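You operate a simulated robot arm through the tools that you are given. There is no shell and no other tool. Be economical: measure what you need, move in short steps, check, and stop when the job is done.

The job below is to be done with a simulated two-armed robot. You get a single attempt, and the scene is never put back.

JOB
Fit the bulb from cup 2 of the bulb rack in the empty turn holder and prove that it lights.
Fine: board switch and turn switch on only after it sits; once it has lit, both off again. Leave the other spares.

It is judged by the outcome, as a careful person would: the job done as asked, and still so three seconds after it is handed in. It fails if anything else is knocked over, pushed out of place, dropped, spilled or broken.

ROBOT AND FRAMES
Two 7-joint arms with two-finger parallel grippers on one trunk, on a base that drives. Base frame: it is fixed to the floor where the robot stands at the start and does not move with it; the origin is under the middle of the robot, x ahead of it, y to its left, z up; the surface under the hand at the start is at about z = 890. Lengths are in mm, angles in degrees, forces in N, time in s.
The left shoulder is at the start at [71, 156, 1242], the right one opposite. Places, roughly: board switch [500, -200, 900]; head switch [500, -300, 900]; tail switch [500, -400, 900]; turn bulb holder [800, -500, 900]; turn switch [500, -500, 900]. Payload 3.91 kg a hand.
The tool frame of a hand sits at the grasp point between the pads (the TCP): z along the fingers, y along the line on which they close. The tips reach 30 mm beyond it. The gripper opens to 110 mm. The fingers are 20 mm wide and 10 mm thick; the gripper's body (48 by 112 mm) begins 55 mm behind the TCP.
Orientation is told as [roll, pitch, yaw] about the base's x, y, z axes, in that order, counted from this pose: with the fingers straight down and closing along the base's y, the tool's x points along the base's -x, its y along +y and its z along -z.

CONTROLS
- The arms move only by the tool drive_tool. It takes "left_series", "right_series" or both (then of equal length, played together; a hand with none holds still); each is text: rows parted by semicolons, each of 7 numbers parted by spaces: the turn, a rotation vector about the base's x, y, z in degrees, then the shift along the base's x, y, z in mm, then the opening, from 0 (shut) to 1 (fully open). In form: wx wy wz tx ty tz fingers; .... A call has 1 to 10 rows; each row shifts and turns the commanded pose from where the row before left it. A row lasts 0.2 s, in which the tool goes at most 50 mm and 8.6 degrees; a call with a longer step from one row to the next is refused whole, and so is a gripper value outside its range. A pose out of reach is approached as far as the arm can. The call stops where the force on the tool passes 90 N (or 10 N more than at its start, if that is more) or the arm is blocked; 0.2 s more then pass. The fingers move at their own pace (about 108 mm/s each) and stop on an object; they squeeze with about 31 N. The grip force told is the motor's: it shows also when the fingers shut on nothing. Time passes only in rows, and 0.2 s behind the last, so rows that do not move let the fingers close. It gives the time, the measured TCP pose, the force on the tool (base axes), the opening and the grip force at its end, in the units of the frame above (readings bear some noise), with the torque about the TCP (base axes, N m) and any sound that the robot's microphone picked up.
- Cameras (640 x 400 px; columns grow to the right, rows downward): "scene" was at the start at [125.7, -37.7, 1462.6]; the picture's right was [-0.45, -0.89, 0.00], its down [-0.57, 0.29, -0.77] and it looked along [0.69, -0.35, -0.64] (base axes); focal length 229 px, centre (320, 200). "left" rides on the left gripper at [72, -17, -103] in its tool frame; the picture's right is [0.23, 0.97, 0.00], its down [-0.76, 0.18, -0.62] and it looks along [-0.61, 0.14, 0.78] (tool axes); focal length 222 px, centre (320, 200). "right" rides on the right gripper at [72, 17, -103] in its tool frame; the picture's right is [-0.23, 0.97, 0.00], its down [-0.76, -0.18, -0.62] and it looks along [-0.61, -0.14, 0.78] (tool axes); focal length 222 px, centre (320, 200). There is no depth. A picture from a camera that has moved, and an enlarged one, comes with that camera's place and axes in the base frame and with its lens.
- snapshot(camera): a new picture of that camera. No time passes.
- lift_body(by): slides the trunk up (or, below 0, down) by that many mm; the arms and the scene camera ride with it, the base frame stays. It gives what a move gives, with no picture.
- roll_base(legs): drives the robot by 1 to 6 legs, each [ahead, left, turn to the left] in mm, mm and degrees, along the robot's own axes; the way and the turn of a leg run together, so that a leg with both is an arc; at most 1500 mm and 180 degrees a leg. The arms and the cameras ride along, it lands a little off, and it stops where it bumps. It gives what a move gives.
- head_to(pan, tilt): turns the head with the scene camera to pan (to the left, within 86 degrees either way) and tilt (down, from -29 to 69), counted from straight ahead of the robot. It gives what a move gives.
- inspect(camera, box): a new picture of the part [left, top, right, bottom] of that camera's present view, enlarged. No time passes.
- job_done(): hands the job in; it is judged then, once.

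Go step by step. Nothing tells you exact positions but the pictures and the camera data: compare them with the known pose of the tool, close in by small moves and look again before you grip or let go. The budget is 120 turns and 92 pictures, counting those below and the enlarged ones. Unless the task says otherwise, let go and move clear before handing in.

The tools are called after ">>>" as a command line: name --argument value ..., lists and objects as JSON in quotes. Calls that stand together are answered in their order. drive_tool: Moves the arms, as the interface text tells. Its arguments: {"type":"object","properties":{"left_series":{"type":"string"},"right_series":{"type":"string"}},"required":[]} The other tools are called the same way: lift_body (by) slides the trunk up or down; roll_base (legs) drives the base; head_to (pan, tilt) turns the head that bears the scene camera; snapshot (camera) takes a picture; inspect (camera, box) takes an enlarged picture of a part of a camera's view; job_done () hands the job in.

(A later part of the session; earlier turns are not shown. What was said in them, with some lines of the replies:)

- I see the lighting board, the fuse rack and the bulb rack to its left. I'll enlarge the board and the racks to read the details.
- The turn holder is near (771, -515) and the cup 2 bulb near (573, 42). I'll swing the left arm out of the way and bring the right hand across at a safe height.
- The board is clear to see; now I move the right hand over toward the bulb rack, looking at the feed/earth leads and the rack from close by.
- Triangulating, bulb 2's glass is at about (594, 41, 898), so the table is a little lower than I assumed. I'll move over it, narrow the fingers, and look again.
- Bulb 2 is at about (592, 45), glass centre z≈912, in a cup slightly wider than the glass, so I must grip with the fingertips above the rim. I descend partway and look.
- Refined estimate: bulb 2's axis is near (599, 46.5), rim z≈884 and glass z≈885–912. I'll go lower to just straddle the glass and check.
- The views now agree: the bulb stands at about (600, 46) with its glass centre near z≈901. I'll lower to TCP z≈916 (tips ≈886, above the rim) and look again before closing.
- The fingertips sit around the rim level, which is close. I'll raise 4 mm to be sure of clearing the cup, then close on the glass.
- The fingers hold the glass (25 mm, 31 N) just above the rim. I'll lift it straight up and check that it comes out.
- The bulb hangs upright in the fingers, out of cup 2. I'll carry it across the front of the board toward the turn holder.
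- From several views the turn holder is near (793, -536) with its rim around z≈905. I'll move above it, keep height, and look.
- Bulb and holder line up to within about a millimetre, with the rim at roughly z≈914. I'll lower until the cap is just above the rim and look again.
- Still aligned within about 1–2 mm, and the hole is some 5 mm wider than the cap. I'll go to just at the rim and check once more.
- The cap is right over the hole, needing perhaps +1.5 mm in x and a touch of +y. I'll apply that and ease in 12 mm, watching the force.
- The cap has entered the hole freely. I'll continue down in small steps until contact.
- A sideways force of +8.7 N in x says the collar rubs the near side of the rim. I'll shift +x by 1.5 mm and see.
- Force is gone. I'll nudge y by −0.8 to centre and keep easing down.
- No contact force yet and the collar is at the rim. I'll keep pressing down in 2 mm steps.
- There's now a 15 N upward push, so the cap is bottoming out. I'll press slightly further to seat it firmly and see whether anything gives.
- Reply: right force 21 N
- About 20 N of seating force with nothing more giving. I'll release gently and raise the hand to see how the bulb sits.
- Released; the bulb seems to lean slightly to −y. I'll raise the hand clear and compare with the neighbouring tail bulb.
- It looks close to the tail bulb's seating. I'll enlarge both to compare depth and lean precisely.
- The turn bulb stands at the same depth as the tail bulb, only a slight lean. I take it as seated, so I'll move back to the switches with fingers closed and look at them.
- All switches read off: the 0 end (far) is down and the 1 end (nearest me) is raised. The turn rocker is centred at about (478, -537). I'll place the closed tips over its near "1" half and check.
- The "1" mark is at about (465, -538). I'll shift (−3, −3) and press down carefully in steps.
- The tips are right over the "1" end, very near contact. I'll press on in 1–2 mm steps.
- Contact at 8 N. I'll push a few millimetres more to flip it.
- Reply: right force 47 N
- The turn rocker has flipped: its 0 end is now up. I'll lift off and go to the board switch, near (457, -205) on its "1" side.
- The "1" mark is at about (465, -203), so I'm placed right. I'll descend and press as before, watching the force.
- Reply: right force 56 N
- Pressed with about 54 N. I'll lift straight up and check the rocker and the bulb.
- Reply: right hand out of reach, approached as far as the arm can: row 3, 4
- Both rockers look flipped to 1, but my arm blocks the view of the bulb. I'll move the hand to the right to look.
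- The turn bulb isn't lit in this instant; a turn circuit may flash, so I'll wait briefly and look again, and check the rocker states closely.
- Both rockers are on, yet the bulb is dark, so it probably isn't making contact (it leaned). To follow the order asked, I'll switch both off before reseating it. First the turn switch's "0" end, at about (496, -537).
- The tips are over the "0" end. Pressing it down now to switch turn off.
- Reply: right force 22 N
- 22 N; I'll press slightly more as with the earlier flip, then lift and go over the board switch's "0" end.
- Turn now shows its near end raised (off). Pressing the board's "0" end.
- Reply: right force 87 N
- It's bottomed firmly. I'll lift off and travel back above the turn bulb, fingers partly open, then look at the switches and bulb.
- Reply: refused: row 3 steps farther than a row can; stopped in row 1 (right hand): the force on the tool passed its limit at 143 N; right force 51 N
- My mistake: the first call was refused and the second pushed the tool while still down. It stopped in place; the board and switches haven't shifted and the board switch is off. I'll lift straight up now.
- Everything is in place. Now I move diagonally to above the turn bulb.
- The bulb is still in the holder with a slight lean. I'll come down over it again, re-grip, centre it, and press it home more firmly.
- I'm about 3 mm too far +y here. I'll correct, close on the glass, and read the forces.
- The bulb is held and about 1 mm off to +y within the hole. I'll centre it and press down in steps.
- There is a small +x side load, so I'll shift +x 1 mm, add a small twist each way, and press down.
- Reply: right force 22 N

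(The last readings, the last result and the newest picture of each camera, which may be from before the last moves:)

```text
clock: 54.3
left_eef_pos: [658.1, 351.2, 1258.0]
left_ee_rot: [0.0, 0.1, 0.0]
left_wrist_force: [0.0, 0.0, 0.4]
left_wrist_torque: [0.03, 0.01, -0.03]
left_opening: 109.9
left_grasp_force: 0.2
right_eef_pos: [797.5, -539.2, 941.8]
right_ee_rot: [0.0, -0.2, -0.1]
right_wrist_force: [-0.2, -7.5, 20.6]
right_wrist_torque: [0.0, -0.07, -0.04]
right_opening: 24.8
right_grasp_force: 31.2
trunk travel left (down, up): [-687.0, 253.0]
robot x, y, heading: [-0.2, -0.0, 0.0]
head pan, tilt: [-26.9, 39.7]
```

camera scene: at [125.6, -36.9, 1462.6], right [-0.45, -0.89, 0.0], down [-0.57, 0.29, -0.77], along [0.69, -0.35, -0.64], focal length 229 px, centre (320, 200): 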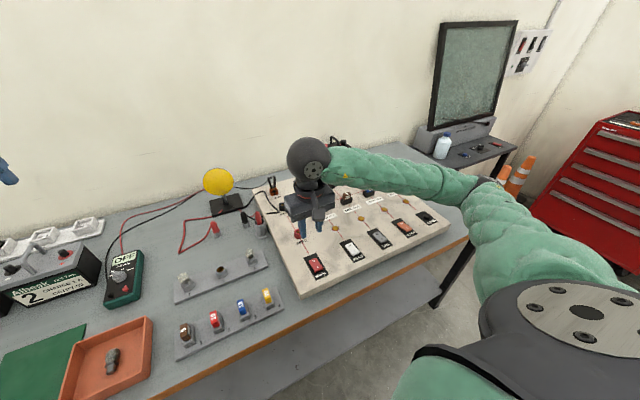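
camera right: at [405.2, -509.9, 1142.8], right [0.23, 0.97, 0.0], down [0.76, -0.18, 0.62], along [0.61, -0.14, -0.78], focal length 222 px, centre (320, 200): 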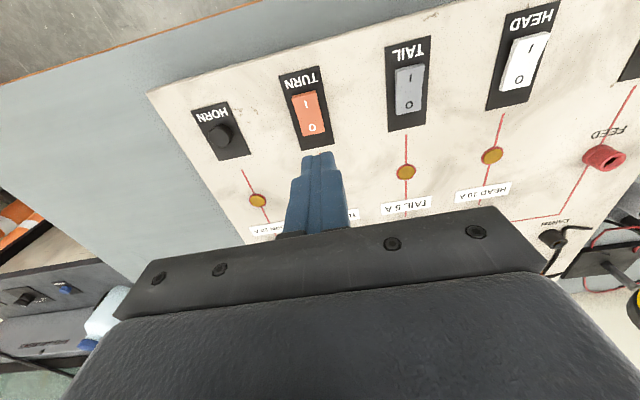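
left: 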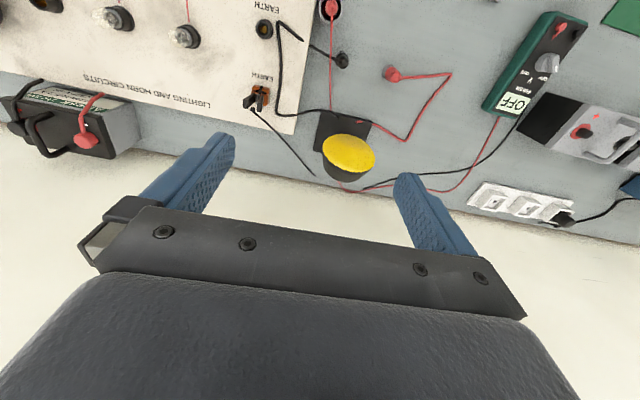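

The hand went down about 3 mm more. I'll look whether the bulb went with it.

>>> inspect --camera "right" --box '[240, 85, 400, 185]'

>>> inspect --camera "scene" --box '[324, 160, 360, 186]'

```text
4.00 times, centred on (320, 135) of right
camera zoom: at [722.9, -522.1, 1045.3], right [0.23, 0.97, 0.0], down [0.76, -0.18, 0.63], along [0.61, -0.14, -0.78], focal length 888 px, centre (320, 460)
```

zoom: 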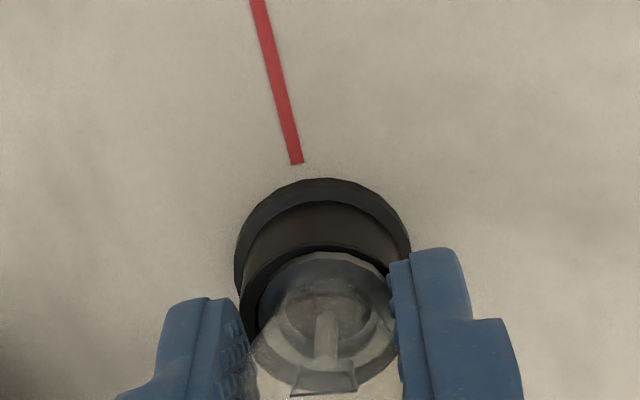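

```text
15.38 times, centred on (342, 173) of scene
camera zoom: at [124.1, -36.8, 1462.9], right [-0.45, -0.89, 0.0], down [-0.57, 0.29, -0.77], along [0.69, -0.35, -0.64], focal length 3526 px, centre (-18, 615)
```

zoom: 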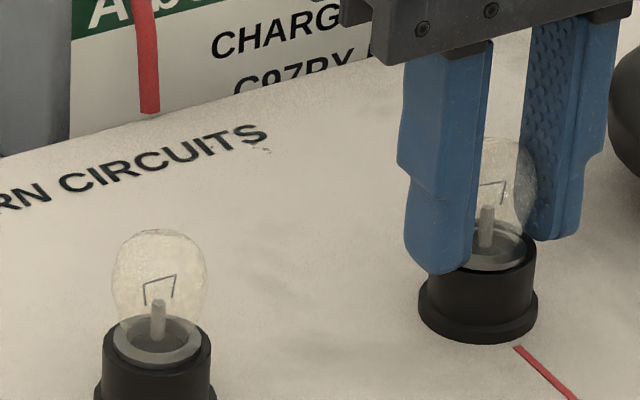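

The fingertips are now at the holder's rim, so this grip can't push further. I'll release, rise, close the fingers and press on the top of the glass instead.

>>> drive_tool --right_series "0 0 0 0 0 1 0.1;0 0 0 0 0 0 0.35;0 0 0 0 0 0 0.35;0 0 0 0 0 15 0.35;0 0 0 0 0 30 0.35;0 0 0 0 0 20 0.35;0 0 0 0 0 0 0;0 0 0 0 0 0 0;0 0 0 0 0 0 0"

>>> inspect --camera "right" --box '[240, 65, 400, 165]'

>>> inspect --camera "scene" --box '[324, 160, 360, 186]'

```text
clock: 56.3
left_eef_pos: [659.7, 350.8, 1257.7]
left_ee_rot: [0.0, 0.0, 0.0]
left_wrist_force: [0.3, 1.0, 0.7]
left_wrist_torque: [-0.01, 0.0, 0.03]
left_opening: 110.2
left_grasp_force: 0.0
right_eef_pos: [798.4, -538.6, 1008.8]
right_ee_rot: [0.0, -0.1, 0.0]
right_wrist_force: [0.9, 1.1, 0.0]
right_wrist_torque: [0.01, -0.02, -0.01]
right_opening: 0.0
right_grasp_force: 31.1
trunk travel left (down, up): [-687.0, 253.0]
robot x, y, heading: [-0.9, -1.1, 0.0]
head pan, tilt: [-26.9, 39.7]
```

```text
4.00 times, centred on (320, 115) of right
camera zoom: at [724.5, -522.3, 1111.7], right [0.23, 0.97, 0.0], down [0.76, -0.18, 0.62], along [0.61, -0.14, -0.78], focal length 888 px, centre (320, 540)
```

zoom: 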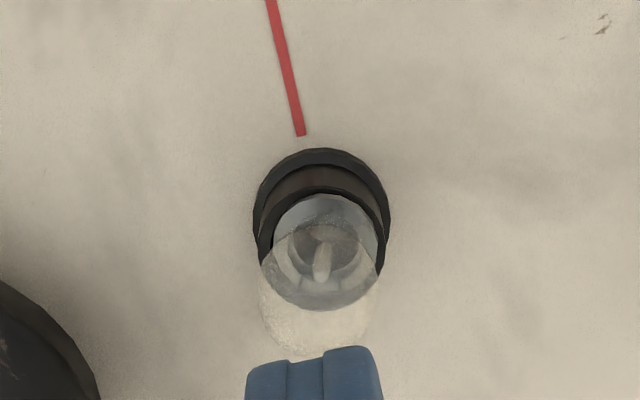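

```text
15.38 times, centred on (342, 173) of scene
camera zoom: at [126.1, -37.5, 1462.6], right [-0.45, -0.89, 0.0], down [-0.57, 0.29, -0.77], along [0.69, -0.35, -0.64], focal length 3526 px, centre (-18, 615)
```

zoom: 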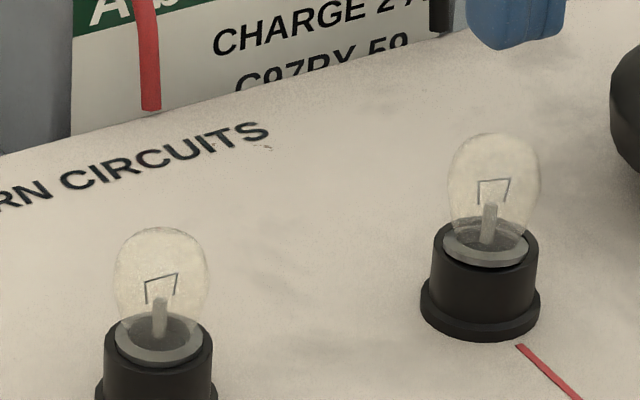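

The bulb's depth matches the tail bulb's, so it may well be seated and the fault may be elsewhere. I'll look closely at the feed and earth leads.

>>> inspect --camera "scene" --box '[190, 160, 318, 240]'

```text
5.00 times, centred on (254, 200) of scene
camera zoom: at [126.1, -37.5, 1462.6], right [-0.45, -0.89, 0.0], down [-0.57, 0.29, -0.77], along [0.69, -0.35, -0.64], focal length 1146 px, centre (650, 200)
```

zoom: 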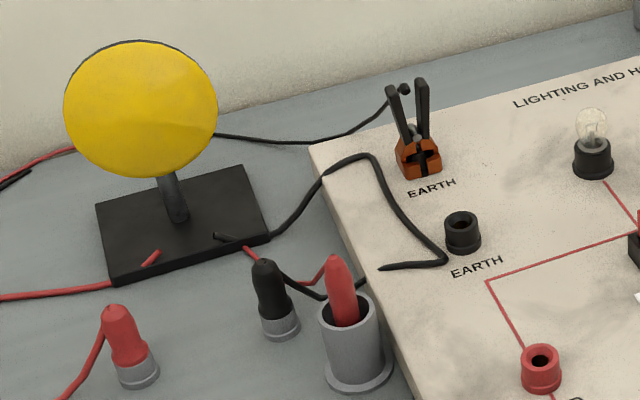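

The leads there look like unrelated test gear, and the board has its own battery. I'll first press the bulb firmly from the top to be certain it is home.

>>> drive_tool --right_series "0 0 0 0 0 -15 0;0 0 0 0 0 -8 0;0 0 0 0 0 -3 0;0 0 0 0 0 0 0"

```text
clock: 57.3
left_eef_pos: [660.4, 348.8, 1258.6]
left_ee_rot: [0.0, -0.1, -0.1]
left_wrist_force: [0.7, -0.4, 0.3]
left_wrist_torque: [0.0, 0.0, 0.01]
left_opening: 109.9
left_grasp_force: 0.0
right_eef_pos: [798.3, -538.0, 980.0]
right_ee_rot: [0.1, 0.0, 0.1]
right_wrist_force: [0.1, -0.4, 0.8]
right_wrist_torque: [0.0, -0.02, 0.0]
right_opening: 0.0
right_grasp_force: 31.0
trunk travel left (down, up): [-687.0, 253.0]
robot x, y, heading: [-1.1, 1.5, -0.3]
head pan, tilt: [-26.9, 39.7]
```

>>> drive_tool --right_series "0 0 0 0 0 -3 0;0 0 0 0 0 -2 0;0 0 0 0 0 0 0"

```text
clock: 58.1
left_eef_pos: [660.3, 351.4, 1257.5]
left_ee_rot: [0.0, 0.0, 0.1]
left_wrist_force: [-0.2, -0.5, -0.3]
left_wrist_torque: [0.01, 0.04, -0.01]
left_opening: 110.3
left_grasp_force: 0.1
right_eef_pos: [797.6, -538.1, 976.0]
right_ee_rot: [0.0, -0.1, -0.1]
right_wrist_force: [1.3, 1.3, 6.0]
right_wrist_torque: [0.04, -0.03, -0.04]
right_opening: 0.0
right_grasp_force: 30.4
trunk travel left (down, up): [-687.0, 253.0]
robot x, y, heading: [1.7, -1.7, -0.1]
head pan, tilt: [-26.9, 39.7]
```

Contact with the glass top at 6 N. I'll press on to about 40 N.

>>> drive_tool --right_series "0 0 0 0 0 -1.5 0;0 0 0 0 0 -1 0;0 0 0 0 0 0 0"

```text
clock: 58.9
left_eef_pos: [657.6, 351.7, 1258.8]
left_ee_rot: [-0.1, -0.2, 0.0]
left_wrist_force: [0.6, 0.1, -0.3]
left_wrist_torque: [-0.01, -0.03, 0.0]
left_opening: 110.1
left_grasp_force: 0.0
right_eef_pos: [796.8, -538.1, 975.9]
right_ee_rot: [0.1, -0.4, 0.0]
right_wrist_force: [1.7, -0.8, 25.7]
right_wrist_torque: [0.01, -0.07, -0.01]
right_opening: 0.0
right_grasp_force: 30.6
trunk travel left (down, up): [-687.0, 253.0]
robot x, y, heading: [-3.1, -0.9, -0.1]
head pan, tilt: [-26.9, 39.7]
```

It's against a hard stop. One more millimetre of press for certainty, then lift off and check.

>>> drive_tool --right_series "0 0 0 0 0 -1.5 0;0 0 0 0 0 0 0;0 0 0 0 0 0 0"

>>> drive_tool --right_series "0 0 0 0 0 10 0;0 0 0 0 0 30 0;0 0 0 0 0 30 0;0 0 0 -40 0 0 0;0 0 0 -45 0 0 0;0 0 0 -45 0 0 0;0 0 0 -45 0 0 0;0 0 0 -45 0 0 0;0 0 0 -45 0 0 0;0 0 0 -45 0 0 0"

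>>> inspect --camera "scene" --box '[324, 160, 360, 186]'

```text
clock: 59.7
left_eef_pos: [658.3, 353.1, 1258.7]
left_ee_rot: [-0.1, -0.1, 0.2]
left_wrist_force: [0.2, 0.0, 0.8]
left_wrist_torque: [0.01, 0.01, -0.05]
left_opening: 110.0
left_grasp_force: 0.1
right_eef_pos: [796.5, -536.9, 976.6]
right_ee_rot: [-0.1, -0.2, 0.0]
right_wrist_force: [4.5, 1.3, 38.2]
right_wrist_torque: [0.08, -0.15, -0.04]
right_opening: 0.0
right_grasp_force: 30.5
trunk travel left (down, up): [-687.0, 253.0]
robot x, y, heading: [-2.5, -0.1, 0.0]
head pan, tilt: [-26.9, 39.7]
```

```text
clock: 61.9
left_eef_pos: [657.6, 353.6, 1259.2]
left_ee_rot: [-0.1, -0.1, 0.2]
left_wrist_force: [0.2, 0.4, 0.2]
left_wrist_torque: [-0.05, -0.05, 0.02]
left_opening: 109.8
left_grasp_force: 0.0
right_eef_pos: [487.5, -535.8, 1042.2]
right_ee_rot: [0.0, -0.2, 0.1]
right_wrist_force: [0.0, 1.1, 0.2]
right_wrist_torque: [-0.03, 0.01, 0.0]
right_opening: 0.0
right_grasp_force: 30.8
trunk travel left (down, up): [-687.0, 253.0]
robot x, y, heading: [1.6, -0.9, 0.3]
head pan, tilt: [-26.9, 39.7]
```

```text
15.38 times, centred on (342, 173) of scene
camera zoom: at [123.9, -35.7, 1462.8], right [-0.45, -0.89, 0.0], down [-0.57, 0.29, -0.77], along [0.69, -0.35, -0.64], focal length 3526 px, centre (-18, 615)
```

zoom: 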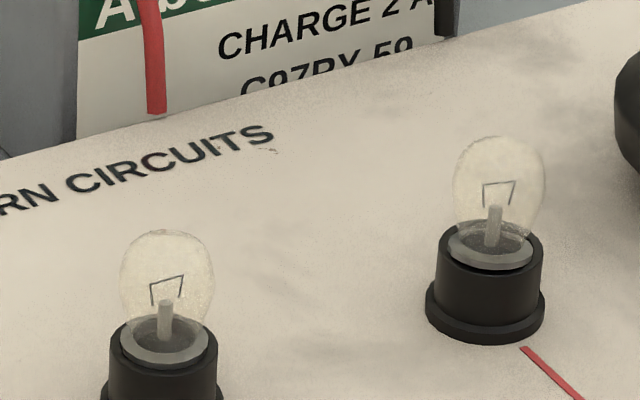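

The bulb is firmly seated at the same depth as its neighbours. Now switch on again: turn first, at (460, -539).

>>> drive_tool --right_series "0 0 0 -14 -1 -30 0;0 0 0 -13 -2 -30 0;0 0 0 0 0 -30 0;0 0 0 0 0 -15 0;0 0 0 0 0 -5 0;0 0 0 0 0 -2 0;0 0 0 0 0 0 0"

```text
clock: 63.5
left_eef_pos: [661.1, 352.0, 1257.6]
left_ee_rot: [0.0, 0.0, 0.0]
left_wrist_force: [0.2, 0.0, 0.2]
left_wrist_torque: [0.0, -0.02, -0.03]
left_opening: 109.7
left_grasp_force: 0.0
right_eef_pos: [459.0, -541.9, 930.7]
right_ee_rot: [0.1, -0.1, 0.0]
right_wrist_force: [0.3, -0.7, 0.5]
right_wrist_torque: [-0.02, 0.03, 0.02]
right_opening: 0.0
right_grasp_force: 31.2
trunk travel left (down, up): [-687.0, 253.0]
robot x, y, heading: [1.3, 0.7, -0.1]
head pan, tilt: [-26.9, 39.7]
```

>>> drive_tool --right_series "0 0 0 0 1.5 -2 0;0 0 0 0 0 -2 0;0 0 0 0 0 -1 0;0 0 0 0 0 0 0"

```text
clock: 64.5
left_eef_pos: [657.3, 351.9, 1260.1]
left_ee_rot: [-0.1, -0.1, 0.0]
left_wrist_force: [0.0, 0.0, -0.9]
left_wrist_torque: [0.01, -0.03, 0.01]
left_opening: 109.9
left_grasp_force: 0.0
right_eef_pos: [459.5, -541.6, 930.0]
right_ee_rot: [-0.2, -0.5, -0.1]
right_wrist_force: [3.8, -23.9, 63.8]
right_wrist_torque: [-0.73, -0.81, -0.07]
right_opening: 0.0
right_grasp_force: 31.0
trunk travel left (down, up): [-687.0, 253.0]
robot x, y, heading: [2.3, 0.9, -0.2]
head pan, tilt: [-26.9, 39.7]
```

Firm at 64 N. I'll lift and verify this rocker before going on.

>>> drive_tool --right_series "0 0 0 0 0 30 0;0 0 0 0 10 30 0;0 0 0 0 45 0 0;0 0 0 0 45 0 0;0 0 0 0 45 0 0;0 0 0 0 0 0 0"

>>> inspect --camera "right" --box '[120, 40, 400, 215]'

```text
clock: 65.9
left_eef_pos: [658.5, 351.0, 1259.6]
left_ee_rot: [-0.1, 0.0, 0.1]
left_wrist_force: [-0.1, -0.2, 0.4]
left_wrist_torque: [0.02, 0.0, 0.01]
left_opening: 110.1
left_grasp_force: 0.0
right_eef_pos: [459.3, -394.6, 988.2]
right_ee_rot: [0.0, -0.1, -0.1]
right_wrist_force: [0.6, 0.5, 0.6]
right_wrist_torque: [-0.01, -0.04, 0.02]
right_opening: 0.2
right_grasp_force: 30.9
trunk travel left (down, up): [-687.0, 253.0]
robot x, y, heading: [2.8, 0.6, 0.1]
head pan, tilt: [-26.9, 39.7]
```

```text
2.29 times, centred on (260, 128) of right
camera zoom: at [385.7, -379.3, 1091.4], right [0.23, 0.97, 0.0], down [0.76, -0.18, 0.63], along [0.61, -0.14, -0.78], focal length 508 px, centre (457, 366)
```

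zoom: 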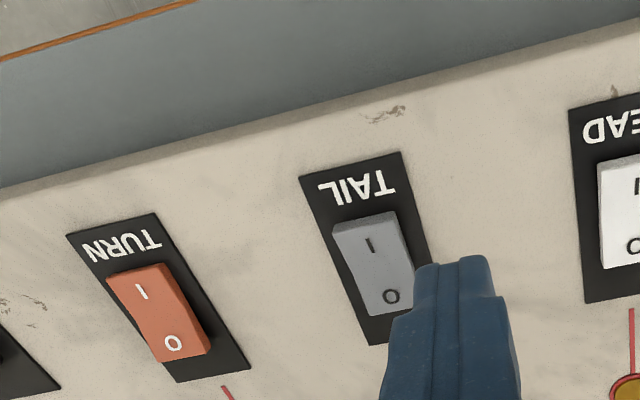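

The turn rocker is on. Now the board switch's "1" end at (459, -204).

>>> drive_tool --right_series "0 0 0 0 45 0 0;0 0 0 0 48 0 0;0 0 0 0 48 0 0;0 0 0 0 48 0 0;0 0 0 0 2 -25 0;0 0 0 0 0 -20 0;0 0 0 0 0 -9 0;0 0 0 0 0 0 0"

```text
clock: 67.7
left_eef_pos: [659.4, 350.4, 1257.1]
left_ee_rot: [0.1, 0.1, 0.0]
left_wrist_force: [-0.3, 0.3, -1.0]
left_wrist_torque: [0.0, 0.01, 0.0]
left_opening: 110.1
left_grasp_force: 0.1
right_eef_pos: [462.1, -205.8, 931.0]
right_ee_rot: [0.0, 0.0, 0.1]
right_wrist_force: [-1.3, -0.3, 0.3]
right_wrist_torque: [-0.02, 0.03, 0.01]
right_opening: 0.1
right_grasp_force: 31.2
trunk travel left (down, up): [-687.0, 253.0]
robot x, y, heading: [-1.8, -1.5, 0.2]
head pan, tilt: [-26.9, 39.7]
```

>>> drive_tool --right_series "0 0 0 -2 0 -2 0;0 0 0 0 0 -2 0;0 0 0 0 0 -1 0;0 0 0 0 0 0 0"

>>> inspect --camera "scene" --box '[290, 140, 410, 215]'

```text
clock: 68.7
left_eef_pos: [658.3, 351.3, 1260.4]
left_ee_rot: [0.0, 0.1, 0.0]
left_wrist_force: [-0.7, -0.5, 0.3]
left_wrist_torque: [0.03, 0.0, 0.02]
left_opening: 110.0
left_grasp_force: 0.0
right_eef_pos: [458.8, -204.4, 929.5]
right_ee_rot: [0.0, -0.3, -0.1]
right_wrist_force: [13.0, -9.4, 57.6]
right_wrist_torque: [-0.36, -0.94, 0.12]
right_opening: 0.0
right_grasp_force: 30.7
trunk travel left (down, up): [-687.0, 253.0]
robot x, y, heading: [-1.3, -2.4, -0.1]
head pan, tilt: [-26.9, 39.7]
```

```text
5.33 times, centred on (350, 178) of scene
camera zoom: at [124.1, -37.0, 1463.5], right [-0.45, -0.89, 0.0], down [-0.57, 0.29, -0.77], along [0.69, -0.35, -0.64], focal length 1222 px, centre (160, 320)
```

zoom: 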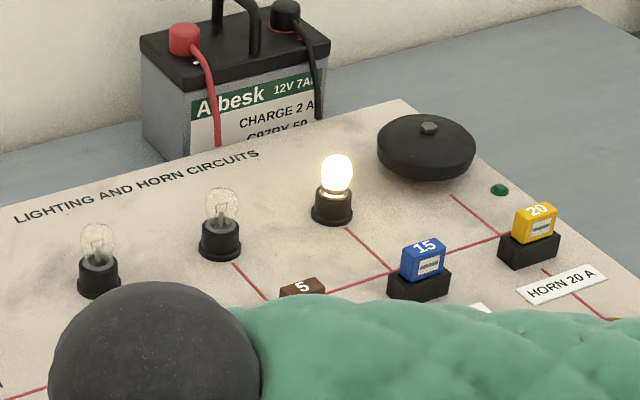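

The turn bulb lights. Now both switches off, the board first: up, over to its "0" end (496, -202), and press.

>>> drive_tool --right_series "0 0 0 0 0 20 0;0 0 0 0 0 15 0;0 0 0 18 1 0 0;0 0 0 18 1 0 0;0 0 0 0 0 -20 0;0 0 0 0 0 -8 0;0 0 0 0 0 0 0"

```text
clock: 70.3
left_eef_pos: [660.5, 350.1, 1258.5]
left_ee_rot: [0.0, 0.0, 0.0]
left_wrist_force: [-0.1, 0.1, -0.8]
left_wrist_torque: [0.02, 0.03, -0.01]
left_opening: 110.1
left_grasp_force: 0.0
right_eef_pos: [493.5, -202.1, 933.4]
right_ee_rot: [0.1, -0.1, 0.0]
right_wrist_force: [0.6, 1.2, 1.6]
right_wrist_torque: [0.02, 0.01, 0.06]
right_opening: 0.0
right_grasp_force: 31.0
trunk travel left (down, up): [-687.0, 253.0]
robot x, y, heading: [-1.9, 1.4, 0.1]
head pan, tilt: [-26.9, 39.7]
```

>>> drive_tool --right_series "0 0 0 2 0 -3 0;0 0 0 0 0 -2 0;0 0 0 0 0 -1.5 0;0 0 0 0 0 0 0"

>>> inspect --camera "scene" --box '[280, 140, 440, 290]'

```text
clock: 71.3
left_eef_pos: [658.5, 352.2, 1259.5]
left_ee_rot: [0.0, 0.0, 0.0]
left_wrist_force: [0.0, -0.1, -0.1]
left_wrist_torque: [0.03, 0.0, 0.0]
left_opening: 110.0
left_grasp_force: 0.0
right_eef_pos: [496.5, -201.5, 929.5]
right_ee_rot: [0.0, -0.4, -0.1]
right_wrist_force: [10.0, -4.5, 46.1]
right_wrist_torque: [-0.07, 0.13, 0.51]
right_opening: 0.0
right_grasp_force: 31.2
trunk travel left (down, up): [-687.0, 253.0]
robot x, y, heading: [-0.3, -2.3, 0.0]
head pan, tilt: [-26.9, 39.7]
```

```text
2.67 times, centred on (360, 215) of scene
camera zoom: at [124.4, -36.6, 1463.4], right [-0.45, -0.89, 0.0], down [-0.57, 0.29, -0.77], along [0.69, -0.35, -0.64], focal length 611 px, centre (213, 160)
```

zoom: 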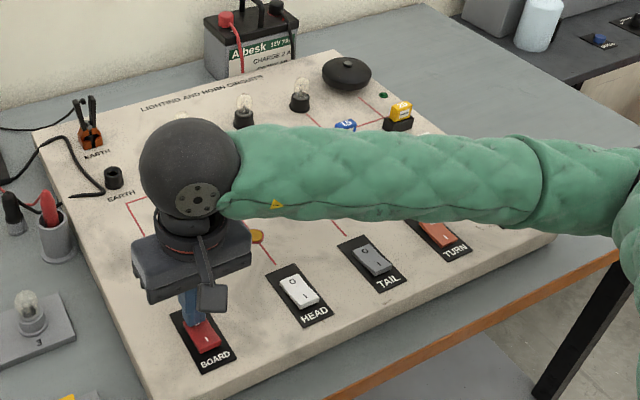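

Board is off and the bulb is dark. Now I lift and go to the turn switch's "0" end at (496, -537).

>>> drive_tool --right_series "0 0 0 0 0 30 0;0 0 0 0 -10 30 0;0 0 0 0 -48 0 0;0 0 0 0 -48 0 0;0 0 0 0 -48 0 0;0 0 0 0 -48 0 0;0 0 0 0 -48 0 0;0 0 0 0 -48 0 0;0 0 0 0 -37 -10 0;0 0 0 0 0 0 0"

```text
clock: 73.5
left_eef_pos: [660.9, 350.4, 1258.7]
left_ee_rot: [0.0, 0.1, 0.0]
left_wrist_force: [0.0, -0.4, 0.0]
left_wrist_torque: [0.01, 0.03, 0.02]
left_opening: 110.2
left_grasp_force: 0.1
right_eef_pos: [495.1, -539.8, 976.7]
right_ee_rot: [0.0, 0.0, 0.0]
right_wrist_force: [0.2, -1.1, 0.4]
right_wrist_torque: [0.02, 0.02, -0.01]
right_opening: 0.0
right_grasp_force: 31.0
trunk travel left (down, up): [-687.0, 253.0]
robot x, y, heading: [-0.2, 1.9, 0.1]
head pan, tilt: [-26.9, 39.7]
```

>>> drive_tool --right_series "0 0 0 1 2.5 -25 0;0 0 0 0 0 -15 0;0 0 0 0 0 -5 0;0 0 0 0 0 -2 0;0 0 0 0 0 -1.5 0;0 0 0 0 0 0 0"

```text
clock: 74.9
left_eef_pos: [658.4, 353.1, 1258.7]
left_ee_rot: [-0.1, 0.0, -0.1]
left_wrist_force: [0.3, -0.1, -0.3]
left_wrist_torque: [0.01, -0.02, 0.01]
left_opening: 110.0
left_grasp_force: 0.2
right_eef_pos: [496.6, -535.2, 930.1]
right_ee_rot: [-0.2, -0.2, 0.0]
right_wrist_force: [-4.7, -1.5, 23.4]
right_wrist_torque: [0.0, 0.34, 0.12]
right_opening: 0.0
right_grasp_force: 31.0
trunk travel left (down, up): [-687.0, 253.0]
robot x, y, heading: [0.1, 0.7, -0.2]
head pan, tilt: [-26.9, 39.7]
```

I'll press slightly more, then lift clear to the right and check everything.

>>> drive_tool --right_series "0 0 0 0 0 -1.5 0;0 0 0 0 0 0 0;0 0 0 0 0 30 0;0 0 0 0 0 40 0;0 0 0 0 -25 40 0;0 0 0 0 -35 30 0;0 0 0 0 -35 30 0;0 0 0 0 0 0 0"

>>> inspect --camera "scene" --box '[290, 140, 450, 290]'

>>> snapshot --camera "scene"

>>> inspect --camera "right" --box '[260, 20, 580, 220]'

```text
clock: 76.7
left_eef_pos: [659.8, 351.2, 1257.5]
left_ee_rot: [-0.1, 0.0, 0.0]
left_wrist_force: [2.0, -0.9, -0.4]
left_wrist_torque: [-0.01, 0.01, -0.02]
left_opening: 110.1
left_grasp_force: 0.1
right_eef_pos: [497.3, -630.9, 1099.3]
right_ee_rot: [-0.1, 0.1, -0.1]
right_wrist_force: [0.6, -0.7, 0.0]
right_wrist_torque: [0.0, -0.01, -0.04]
right_opening: 0.0
right_grasp_force: 30.8
trunk travel left (down, up): [-687.0, 253.0]
robot x, y, heading: [0.2, -1.3, -0.2]
head pan, tilt: [-26.9, 39.7]
```

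```text
2.67 times, centred on (370, 215) of scene
camera zoom: at [126.3, -37.5, 1462.5], right [-0.45, -0.89, 0.0], down [-0.57, 0.29, -0.77], along [0.69, -0.35, -0.64], focal length 611 px, centre (187, 160)
```

zoom: 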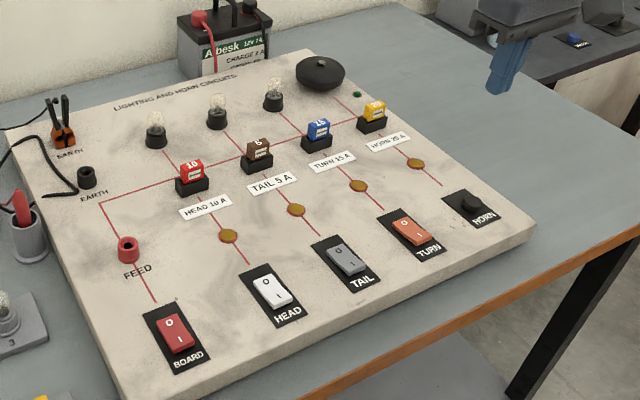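

```text
14 pictures are left
camera scene: at [126.3, -37.5, 1462.5], right [-0.45, -0.89, 0.0], down [-0.57, 0.29, -0.77], along [0.69, -0.35, -0.64], focal length 229 px, centre (320, 200)
```

scene: 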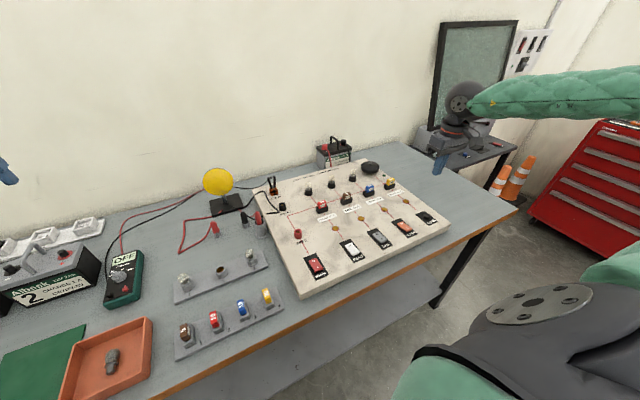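

```text
2.00 times, centred on (420, 120) of right
camera zoom: at [424.0, -614.3, 1201.9], right [0.23, 0.97, 0.0], down [0.76, -0.18, 0.62], along [0.61, -0.14, -0.78], focal length 444 px, centre (120, 360)
```

zoom: 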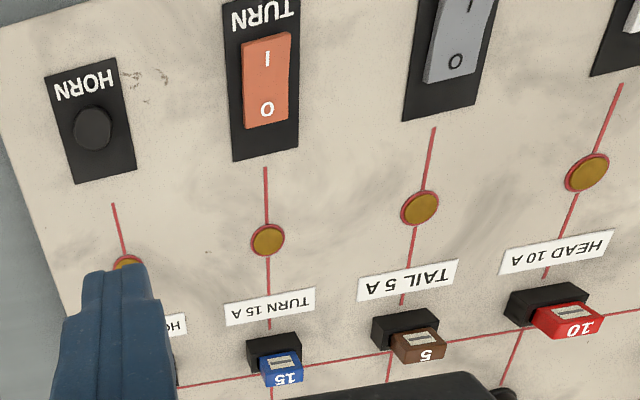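

All is dark and in place. I'll confirm closely that both rockers match the off ones.

>>> inspect --camera "scene" --box '[360, 205, 424, 250]'

>>> inspect --camera "scene" --box '[296, 230, 376, 286]'

```text
8.89 times, centred on (392, 228) of scene
camera zoom: at [126.3, -37.5, 1462.5], right [-0.45, -0.89, 0.0], down [-0.57, 0.29, -0.77], along [0.69, -0.35, -0.64], focal length 2037 px, centre (-320, -44)
```

zoom: 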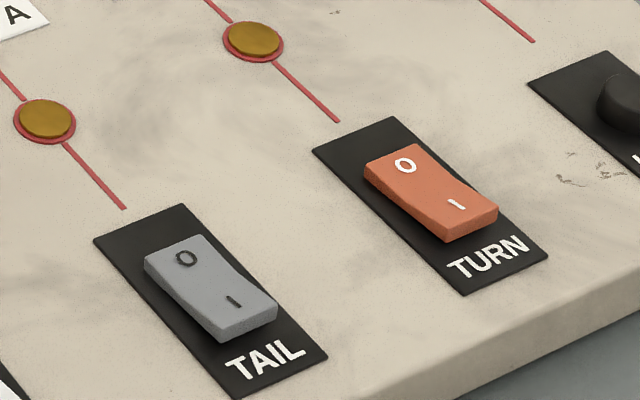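

```text
7.14 times, centred on (336, 258) of scene
camera zoom: at [126.3, -37.5, 1462.5], right [-0.45, -0.89, 0.0], down [-0.57, 0.29, -0.77], along [0.69, -0.35, -0.64], focal length 1637 px, centre (206, -214)
```

zoom: 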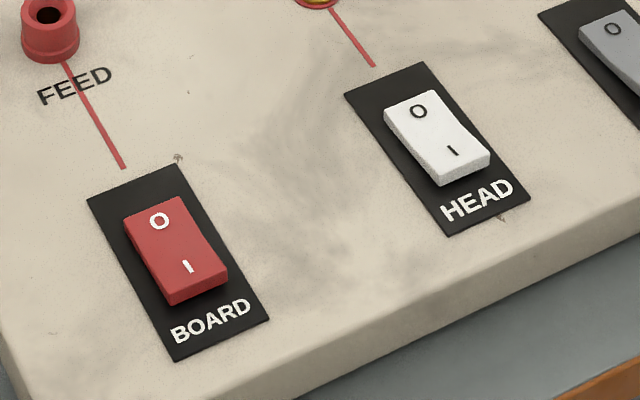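

Both the board and turn rockers match the off ones. The bulb is seated and the hand is clear, so I'm handing in.

>>> job_done

```text
The job is handed in.
```

The bulb from cup 2 is fitted in the turn holder and lit when the board and turn switches were on; both are now off again and the other spares are untouched.

- **First try:** after I first fitted it, I switched both on and it stayed dark. I switched both off, pressed it fully home, then switched on again and it lit. So the switches were on once before the bulb was properly seated.
- **Tool knock:** a mistaken move pushed the tool sideways against the board switch, reaching 143 N before it stopped. The pictures show nothing shifted, and the switch worked normally afterwards.
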